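You operate a simulated robot arm through the tools that you are given. There is no shell and no other tool. Be economical: measure what you need, move in short steps, check, and stop when the job is done.

Carry out the task below with a simulated robot arm. There is one attempt and no reset: what you move stays moved.

TASK
Close the orange drawer.
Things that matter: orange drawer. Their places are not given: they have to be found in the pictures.

It is judged by the outcome, as a careful person would: the job done as asked, and still so three seconds after it is handed in. It fails if anything else is knocked over, pushed out of place, dropped, spilled or broken.

THE ROBOT
A 7-joint arm with a two-finger parallel gripper, fixed in place. Base frame: the origin is at the foot of the arm, x ahead of it, y to its left, z up. Lengths are in m, angles in rad, forces in N, time in s.
Its first joint turns from -1.152 to 1.152 rad. Payload 2.4 kg.
Tool frame: the origin (TCP) lies between the finger pads and is the grasp point; the fingertips stand 0.03 m ahead of it; z points along the fingers, y is the line along which they close. The gripper opens to 0.094 m. The fingers are 0.028 m wide and 0.01 m thick; the gripper's body (0.05 by 0.096 m) begins 0.055 m behind the TCP.
Orientation is told as [roll, pitch, yaw] about the base's x, y, z axes, in that order, counted from this pose: with the fingers straight down and closing along the base's y, the tool's x points along the base's -x, its y along +y and its z along -z.

THE INTERFACE
- The arm moves only by the tool move_arm. Its argument "increments" is a list of rows, each a list of 7 numbers: the shift along the base's x, y, z in m, then the turn, a rotation vector about the base's x, y, z in degrees, then the closure, from 0 (fully open) to 1 (shut). In form: [[x, y, z, ax, ay, az, fingers], ...]. A call has 1 to 10 rows; each row shifts and turns the commanded pose from where the row before left it. A row lasts 0.2 s, in which the tool goes at most 0.05 m and 0.15 rad; a call with a longer step from one row to the next is refused whole, and so is a gripper value outside its range. A pose out of reach is approached as far as the arm can. The call stops where the force on the tool passes 40 N (or 10 N more than at its start, if that is more) or the arm is blocked; 0.2 s more then pass. The fingers move at their own pace (about 0.153 m/s each) and stop on an object; they squeeze with about 33 N. The grip force told is the motor's: it shows also when the fingers shut on nothing. Time passes only in rows, and 0.2 s behind the last, so rows that do not move let the fingers close. It gives the time, the measured TCP pose, the force on the tool (base axes), the opening and the grip force at its end, in the units of the frame above (readings bear some noise).
- Cameras (640 x 400 px; columns grow to the right, rows downward): "scene" is fixed at [0.0015, 0.462, 1.4283]; the picture's right is [-0.96, -0.27, 0.00], its down [-0.19, 0.69, -0.70] and it looks along [0.19, -0.68, -0.71] (base axes); focal length 322 px, centre (320, 200). "wrist" rides on the gripper at [-0.037, 0, -0.058] in the tool frame; the picture's right is [0.00, -1.00, 0.00], its down [0.97, 0.00, -0.24] and it looks along [0.24, 0.00, 0.97] (tool axes); focal length 218 px, centre (320, 200).
- get_image(camera): a new picture of that camera. No time passes.
- pixel_to_xyz(camera, pixels): for up to 12 pixels [column, row] of the newest picture of that camera ("zoom" is the newest enlarged one), the place [x, y, z] in the base frame of the surface seen there, good to about 0.003 m. No time passes.
- enlarge(camera, box): a new picture of the part [left, top, right, bottom] of that camera's present view, enlarged. No time passes.
- hand_in(): hands the job in; it is judged then, once.

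Work in short steps. Measure before you move; look again where a grasp or a placing could have gone wrong, and mend it. You have 60 turns and 24 pictures in all, the two below and enlarged ones among them. Open the gripper and draw the arm clear of the work before you hand the job in, unless the task says otherwise; then end with one line.

The tools are called after "Call:" as name(argument=value, ...) on one line, values as JSON. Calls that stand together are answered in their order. move_arm: Moves the arm, as the interface text tells. Its arguments: {"type":"object","properties":{"increments":{"type":"array"}},"required":["increments"]} The other tools are called the same way: get_image (camera) takes a picture; pixel_to_xyz (camera, pixels) gives the place of the surface under pixels of a picture; enlarge (camera, box) takes an enlarged picture of a part of a camera's view; hand_in () hands the job in.

At the start:

```text
t: 0.0
eef_pos: [0.3706, -0.1782, 0.9019]
ee_rot: [0.0, -0.001, 0.0]
ft_force: [0.8, -1.1, 0.4]
finger_gap: 0.094
gripper_force: 0.1
```

scene: 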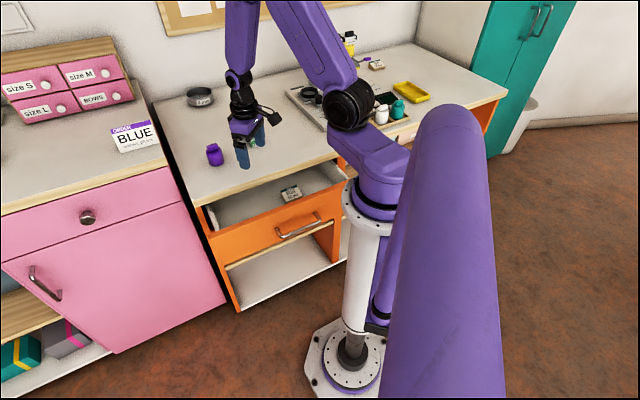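
wrist: 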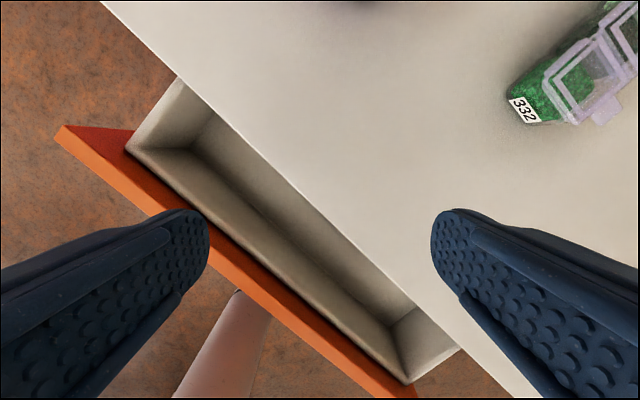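

The orange drawer is open under the table, its front at scene (210-345, 190-260). I enlarge it to measure the front and what is inside.

Call:
enlarge(camera="scene", box=[180, 90, 380, 290])

Call:
pixel_to_xyz(camera="scene", pixels=[[209, 236], [225, 250], [280, 236], [300, 231], [318, 215], [335, 190], [335, 205], [197, 207], [343, 160], [290, 194], [265, 215], [325, 225]])

Call:
pixel_to_xyz(camera="wrist", pixels=[[62, 130], [130, 150], [410, 385], [240, 265], [180, 80], [300, 180], [420, 305], [170, 205], [330, 335], [220, 330]])

```text
2.00 times, centred on (280, 190) of scene
```

zoom: 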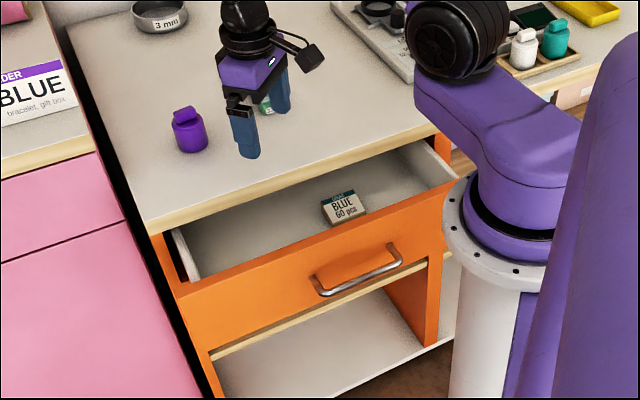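

```text
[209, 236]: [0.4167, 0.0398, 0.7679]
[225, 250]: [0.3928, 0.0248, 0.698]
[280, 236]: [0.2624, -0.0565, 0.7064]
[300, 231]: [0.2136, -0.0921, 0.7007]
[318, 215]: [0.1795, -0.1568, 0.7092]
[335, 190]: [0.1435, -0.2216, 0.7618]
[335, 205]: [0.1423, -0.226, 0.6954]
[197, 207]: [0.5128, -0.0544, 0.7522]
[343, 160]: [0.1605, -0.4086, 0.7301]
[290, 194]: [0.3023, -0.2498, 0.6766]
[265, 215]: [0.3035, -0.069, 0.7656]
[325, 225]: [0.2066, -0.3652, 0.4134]
```

```text
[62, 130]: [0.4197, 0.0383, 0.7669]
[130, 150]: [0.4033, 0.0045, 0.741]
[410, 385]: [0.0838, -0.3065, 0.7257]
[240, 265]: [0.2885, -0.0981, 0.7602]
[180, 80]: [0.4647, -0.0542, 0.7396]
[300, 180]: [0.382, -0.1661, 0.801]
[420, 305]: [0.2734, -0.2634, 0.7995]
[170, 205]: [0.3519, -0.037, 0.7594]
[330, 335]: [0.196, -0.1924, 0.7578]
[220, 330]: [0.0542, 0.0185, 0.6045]
```

The drawer front runs from about (0.418, 0.039) to (0.09, -0.30), with its top at z 0.767. Pushing inward means going along (0.688, -0.726), and the table edge is about 0.125 m behind at z 0.80. I close the fingers, move out in front of the drawer at this height, and yaw to line up with the front.

Call:
move_arm(increments=[[-0.0198, 0.026, 0, 0, 0, -7.75, 1], [-0.0198, 0.026, 0, 0, 0, -7.75, 1], [-0.0198, 0.026, 0, 0, 0, -7.75, 1], [-0.0198, 0.026, 0, 0, 0, -7.75, 1], [-0.0198, 0.026, 0, 0, 0, -7.75, 1], [-0.0198, 0.026, 0, 0, 0, -7.75, 1], [0, 0, 0, 0, 0, 0, 1]])

```text
t: 1.6
eef_pos: [0.2529, -0.0221, 0.9018]
ee_rot: [0.0, -0.001, -0.812]
ft_force: [0.2, 0.3, -0.4]
finger_gap: 0.0
gripper_force: 32.9
```

The pose was reached. Now I tilt the fingers 40° toward the drawer, still at this height.

Call:
move_arm(increments=[[0, 0, 0, -5.08, -4.82, 0, 1], [0, 0, 0, -5.08, -4.82, 0, 1], [0, 0, 0, -5.08, -4.82, 0, 1], [0, 0, 0, -5.08, -4.82, 0, 1], [0, 0, 0, -5.08, -4.82, 0, 1], [0, 0, 0, -4.0, -3.8, 0, 1], [0, 0, 0, 0, 0, 0, 1]])

Call:
get_image(camera="scene")

Call:
get_image(camera="wrist")

```text
t: 3.2
eef_pos: [0.2548, -0.0163, 0.9128]
ee_rot: [-0.035, -0.574, -0.809]
ft_force: [0.6, -0.5, -1.2]
finger_gap: 0.0
gripper_force: 33.2
out of reach, approached as far as the arm can: row 1, 2, 5, 6
```

```text
20 pictures are left
```

scene: 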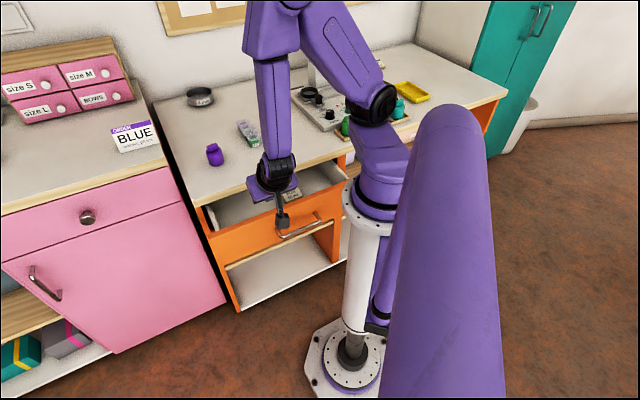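

```text
19 pictures are left
```

wrist: 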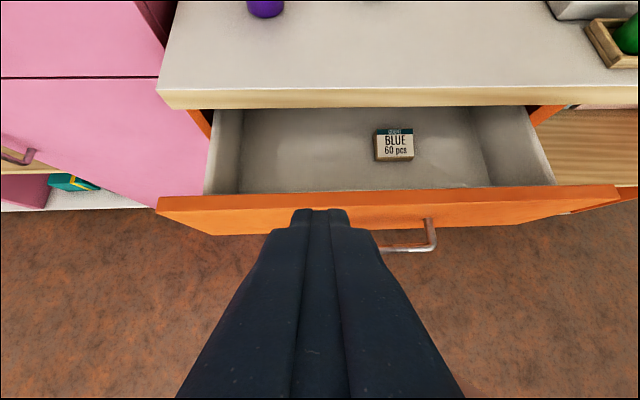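

The tool is tilted about 33° and centred just left of the handle, with the drawer front clear below. I descend straight so that the tips are at z ≈ 0.735.

Call:
move_arm(increments=[[0, 0, -0.03, 0, 0, 0, 1], [0, 0, -0.03, 0, 0, 0, 1], [0, 0, -0.03, 0, 0, 0, 1], [0, 0, -0.03, 0, 0, 0, 1], [0, 0, -0.02, 0, 0, 0, 1], [0, 0, 0, 0, 0, 0, 1]])

Call:
get_image(camera="wrist")

```text
t: 4.6
eef_pos: [0.296, 0.0417, 0.8263]
ee_rot: [-0.036, -0.576, -0.809]
ft_force: [-0.1, -1.2, -0.6]
finger_gap: 0.0
gripper_force: 33.3
out of reach, approached as far as the arm can: row 1, 2, 3, 4, 5
```

```text
18 pictures are left
```

wrist: 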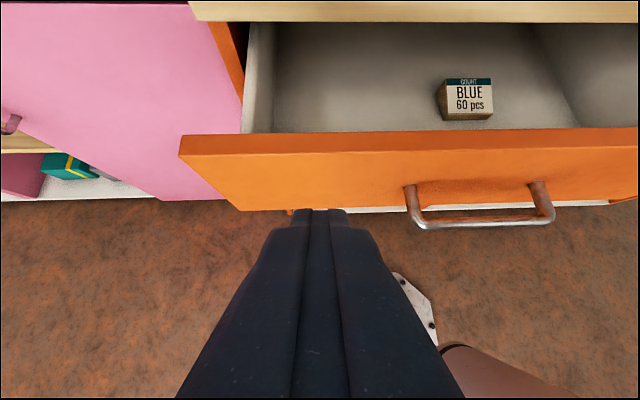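

The arm's limit pushed the tool outward to (0.296, 0.042, 0.826). I reduce the tilt by 16° to get back within reach, then check the pose.

Call:
move_arm(increments=[[0, 0, 0, 5.8, 5.5, 0, 1], [0, 0, 0, 5.8, 5.5, 0, 1], [0, 0, 0, 0, 0, 0, 1]])

```text
t: 5.4
eef_pos: [0.2959, 0.041, 0.8261]
ee_rot: [-0.027, -0.294, -0.809]
ft_force: [0.2, 0.2, 0.1]
finger_gap: 0.0002
gripper_force: 33.2
```

The tool is back in reach, tilted about 17°. I descend 6 cm and shift a little toward the middle of the front. It is still about 8 cm clear of the front.

Call:
move_arm(increments=[[0, 0, -0.03, 0, 0, 0, 1], [0, 0, -0.03, 0, 0, 0, 1], [-0.0145, -0.0138, 0, 0, 0, 0, 1], [-0.0145, -0.0138, 0, 0, 0, 0, 1], [0, 0, 0, 0, 0, 0, 1]])

Call:
get_image(camera="wrist")

Call:
get_image(camera="scene")

```text
t: 6.6
eef_pos: [0.2964, 0.0459, 0.7852]
ee_rot: [-0.036, -0.296, -0.81]
ft_force: [0.0, 1.1, 0.2]
finger_gap: 0.0001
gripper_force: 32.5
out of reach, approached as far as the arm can: row 2, 3, 4
```

```text
17 pictures are left
```

wrist: 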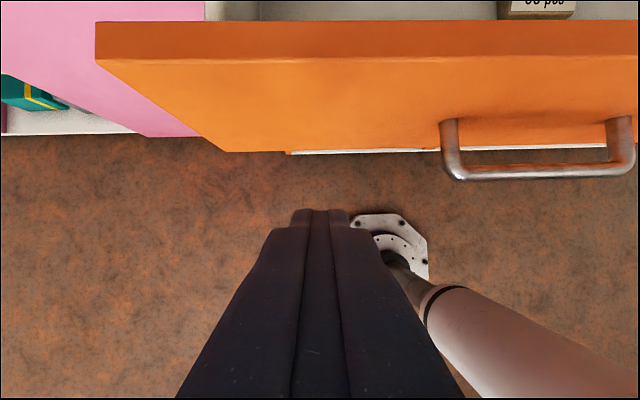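

```text
16 pictures are left
```

scene: 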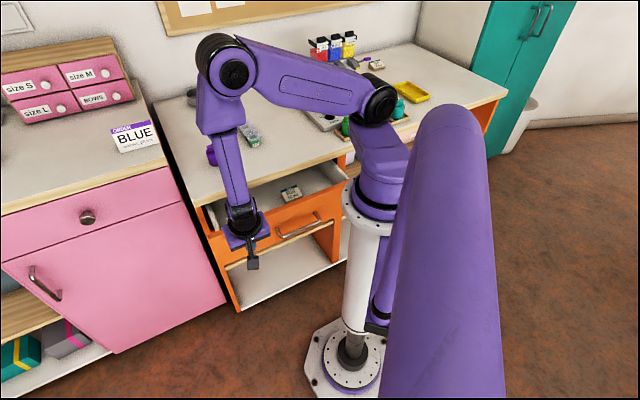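

The tip is at z ≈ 0.756 and 6–7 cm short of the front. Reach improves closer to the drawer, so I move in 4 cm along (0.688, -0.726) and then lower 2.5 cm.

Call:
move_arm(increments=[[0.0138, -0.0145, 0, 0, 0, 0, 1], [0.0138, -0.0145, 0, 0, 0, 0, 1], [0, 0, -0.0125, 0, 0, 0, 1], [0, 0, -0.0125, 0, 0, 0, 1], [0, 0, 0, 0, 0, 0, 1]])

Call:
get_image(camera="wrist")

```text
t: 7.8
eef_pos: [0.3326, 0.0217, 0.7635]
ee_rot: [-0.032, -0.294, -0.808]
ft_force: [0.8, -0.3, -0.1]
finger_gap: 0.0
gripper_force: 32.6
out of reach, approached as far as the arm can: row 3, 4
```

```text
15 pictures are left
```

wrist: 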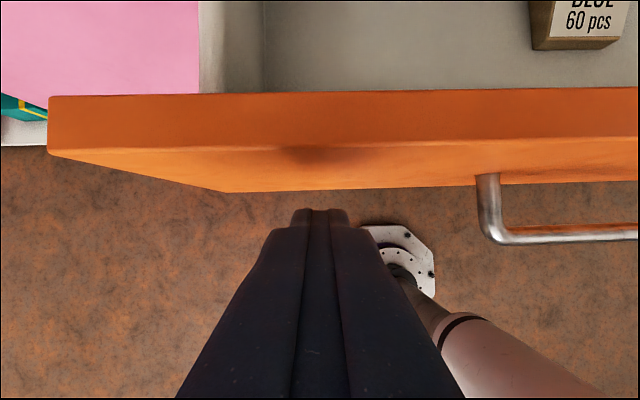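

The tips are at z ≈ 0.735, about 2 cm from the front, but close to its left end. I reduce the tilt by 8° and shift 5 cm right, parallel to the front.

Call:
move_arm(increments=[[0, 0, 0, 5.8, 5.5, 0, 1], [-0.0121, -0.0115, 0, 0, 0, 0, 1], [-0.0121, -0.0115, 0, 0, 0, 0, 1], [-0.0121, -0.0115, 0, 0, 0, 0, 1], [0, 0, 0, 0, 0, 0, 1]])

Call:
get_image(camera="wrist")

```text
t: 9.0
eef_pos: [0.3217, 0.0036, 0.7778]
ee_rot: [-0.033, -0.156, -0.81]
ft_force: [0.1, -0.1, -0.2]
finger_gap: 0.0
gripper_force: 33.1
out of reach, approached as far as the arm can: row 2, 3, 4
```

```text
14 pictures are left
```

wrist: 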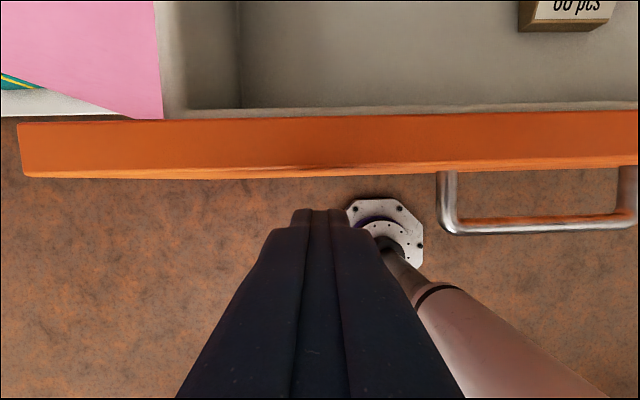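

The tool is about 2 cm from the front. I lower it slightly while moving in, then start a slow push along the drawer's axis.

Call:
move_arm(increments=[[0.005, -0.0053, -0.012, 0, 0, 0, 1], [0, 0, -0.008, 0, 0, 0, 1], [0.0069, -0.0073, 0, 0, 0, 0, 1], [0.0069, -0.0073, 0, 0, 0, 0, 1], [0.0069, -0.0073, 0, 0, 0, 0, 1], [0.0069, -0.0073, 0, 0, 0, 0, 1]])

Call:
get_image(camera="wrist")

```text
t: 10.4
eef_pos: [0.356, -0.0295, 0.7588]
ee_rot: [-0.027, -0.158, -0.812]
ft_force: [0.6, -0.1, -0.3]
finger_gap: 0.0001
gripper_force: 33.4
out of reach, approached as far as the arm can: row 1
```

```text
13 pictures are left
```

wrist: 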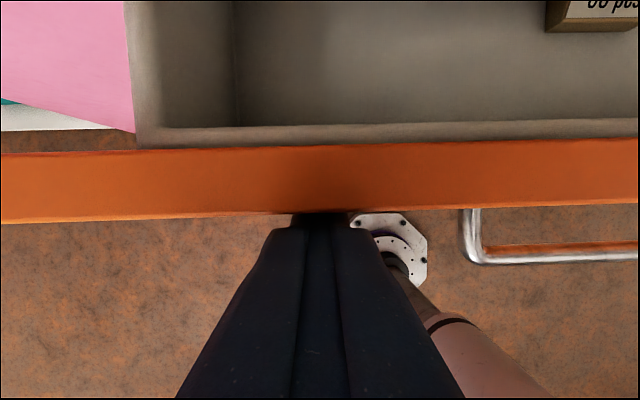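

The tips are at the front and now touching it. I push 8 cm in 1 cm steps.

Call:
move_arm(increments=[[0.0069, -0.0073, 0, 0, 0, 0, 1], [0.0069, -0.0073, 0, 0, 0, 0, 1], [0.0069, -0.0073, 0, 0, 0, 0, 1], [0.0069, -0.0073, 0, 0, 0, 0, 1], [0.0069, -0.0073, 0, 0, 0, 0, 1], [0.0069, -0.0073, 0, 0, 0, 0, 1], [0.0069, -0.0073, 0, 0, 0, 0, 1], [0.0069, -0.0073, 0, 0, 0, 0, 1]])

Call:
get_image(camera="wrist")

Call:
get_image(camera="scene")

```text
t: 12.2
eef_pos: [0.4136, -0.0867, 0.7602]
ee_rot: [-0.028, -0.157, -0.81]
ft_force: [-0.2, -0.6, 0.3]
finger_gap: 0.0
gripper_force: 33.3
```

```text
12 pictures are left
```

wrist: 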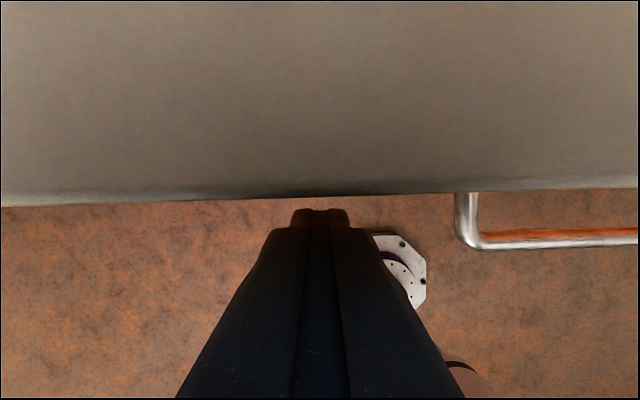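

```text
11 pictures are left
```

scene: 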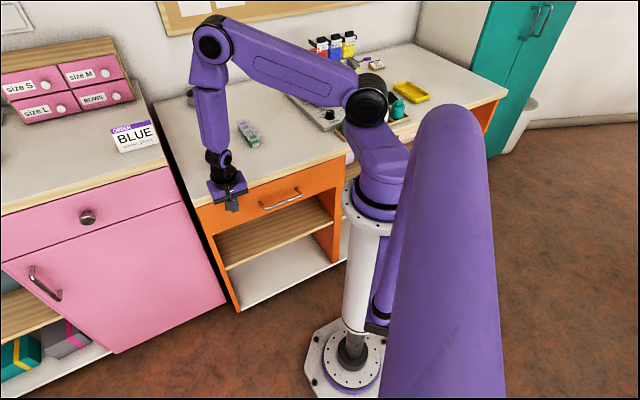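

The drawer slid in freely and the front now appears under the table edge. I enlarge to see whether a gap remains.

Call:
enlarge(camera="scene", box=[190, 150, 350, 250])

Call:
pixel_to_xyz(camera="scene", pixels=[[202, 225], [216, 222], [255, 195], [260, 215], [320, 170], [320, 185], [328, 210], [338, 165]])

```text
4.00 times, centred on (270, 200) of scene
```

zoom: 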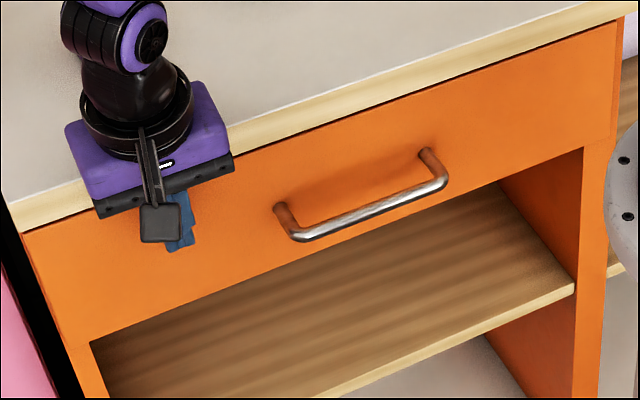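

```text
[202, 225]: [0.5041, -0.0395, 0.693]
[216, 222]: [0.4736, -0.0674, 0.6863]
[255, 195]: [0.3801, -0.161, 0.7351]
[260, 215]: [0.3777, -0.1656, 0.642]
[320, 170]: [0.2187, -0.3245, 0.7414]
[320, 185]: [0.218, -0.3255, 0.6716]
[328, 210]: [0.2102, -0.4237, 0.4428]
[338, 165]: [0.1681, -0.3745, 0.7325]
```

The front looks flush. I compare the front's plane with the cabinet frame below it.

Call:
pixel_to_xyz(camera="zoom", pixels=[[70, 320], [84, 370], [90, 392], [595, 110], [592, 160], [590, 220], [585, 300], [400, 195], [450, 120], [450, 85], [20, 215], [60, 260]])

```text
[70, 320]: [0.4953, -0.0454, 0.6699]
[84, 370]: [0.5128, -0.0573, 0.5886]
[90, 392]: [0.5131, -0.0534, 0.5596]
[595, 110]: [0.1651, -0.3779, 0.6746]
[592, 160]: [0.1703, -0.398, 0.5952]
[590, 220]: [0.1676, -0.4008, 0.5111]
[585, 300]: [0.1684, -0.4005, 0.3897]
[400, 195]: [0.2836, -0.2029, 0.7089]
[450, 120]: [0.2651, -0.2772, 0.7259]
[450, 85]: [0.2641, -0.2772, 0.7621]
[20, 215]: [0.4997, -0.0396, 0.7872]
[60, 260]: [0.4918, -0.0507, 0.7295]
```

The front stands about 19 mm proud of the frame, which matches an overlay front about 2 cm thick. I press gently in small steps to confirm it is against its stop.

Call:
move_arm(increments=[[0.0035, -0.0035, 0, 0, 0, 0, 1], [0.0035, -0.0035, 0, 0, 0, 0, 1], [0.0035, -0.0035, 0, 0, 0, 0, 1], [0.0035, -0.0035, 0, 0, 0, 0, 1], [0.0035, -0.0035, 0, 0, 0, 0, 1], [0.0035, -0.0035, 0, 0, 0, 0, 1]])

Call:
get_image(camera="wrist")

```text
t: 13.1
eef_pos: [0.4198, -0.094, 0.758]
ee_rot: [-0.032, -0.147, -0.803]
ft_force: [-3.0, 3.1, 1.6]
finger_gap: 0.0
gripper_force: 32.9
stopped in row 4: the force on the tool passed its limit (the readings are from after the stop); the commanded pose is now the measured one
```

```text
9 pictures are left
```

wrist: 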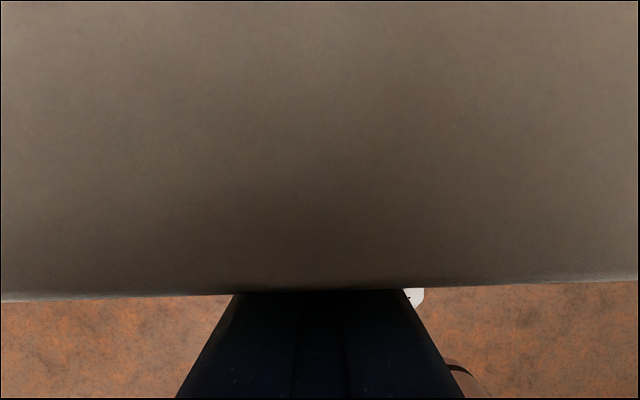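

The push was blocked firmly at the front, so the drawer is fully shut. I back away outward and then up, clear of the table.

Call:
move_arm(increments=[[-0.0106, 0.0106, 0, 0, 0, 0, 1], [-0.0142, 0.0142, 0, 0, 0, 0, 1], [-0.0142, 0.0142, 0, 0, 0, 0, 1], [0, 0, 0.03, 0, 0, 0, 1], [0, 0, 0.04, 0, 0, 0, 1], [0, 0, 0.04, 0, 0, 0, 1], [0, 0, 0.03, 0, 0, 0, 0], [0, 0, 0, 0, 0, 0, 0], [0, 0, 0, 0, 0, 0, 0]])

Call:
enlarge(camera="scene", box=[160, 90, 400, 240])

Call:
get_image(camera="wrist")

```text
t: 15.1
eef_pos: [0.3805, -0.0554, 0.8979]
ee_rot: [-0.031, -0.146, -0.8]
ft_force: [0.3, -0.4, -0.1]
finger_gap: 0.0941
gripper_force: 0.1
```

```text
2.67 times, centred on (280, 165) of scene
```

zoom: 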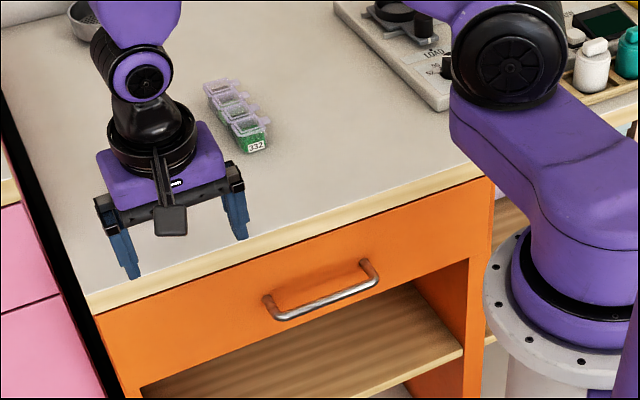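

```text
7 pictures are left
```

wrist: 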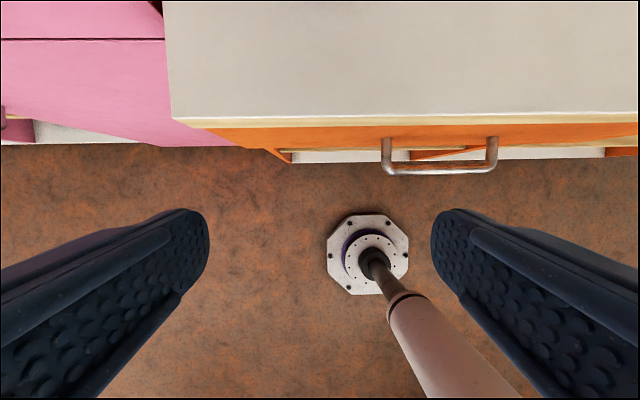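

The drawer is shut under the table edge and stayed shut when I backed off. The gripper is open and clear, and the pill box has not moved, so I hand in.

Call:
hand_in()

```text
The job is handed in.
```

The orange drawer is closed: I pushed it in until it stopped, and it stayed shut when the arm backed off. The purple jar was hidden behind the arm in the last pictures, so I couldn't check it, but nothing else visible had moved.
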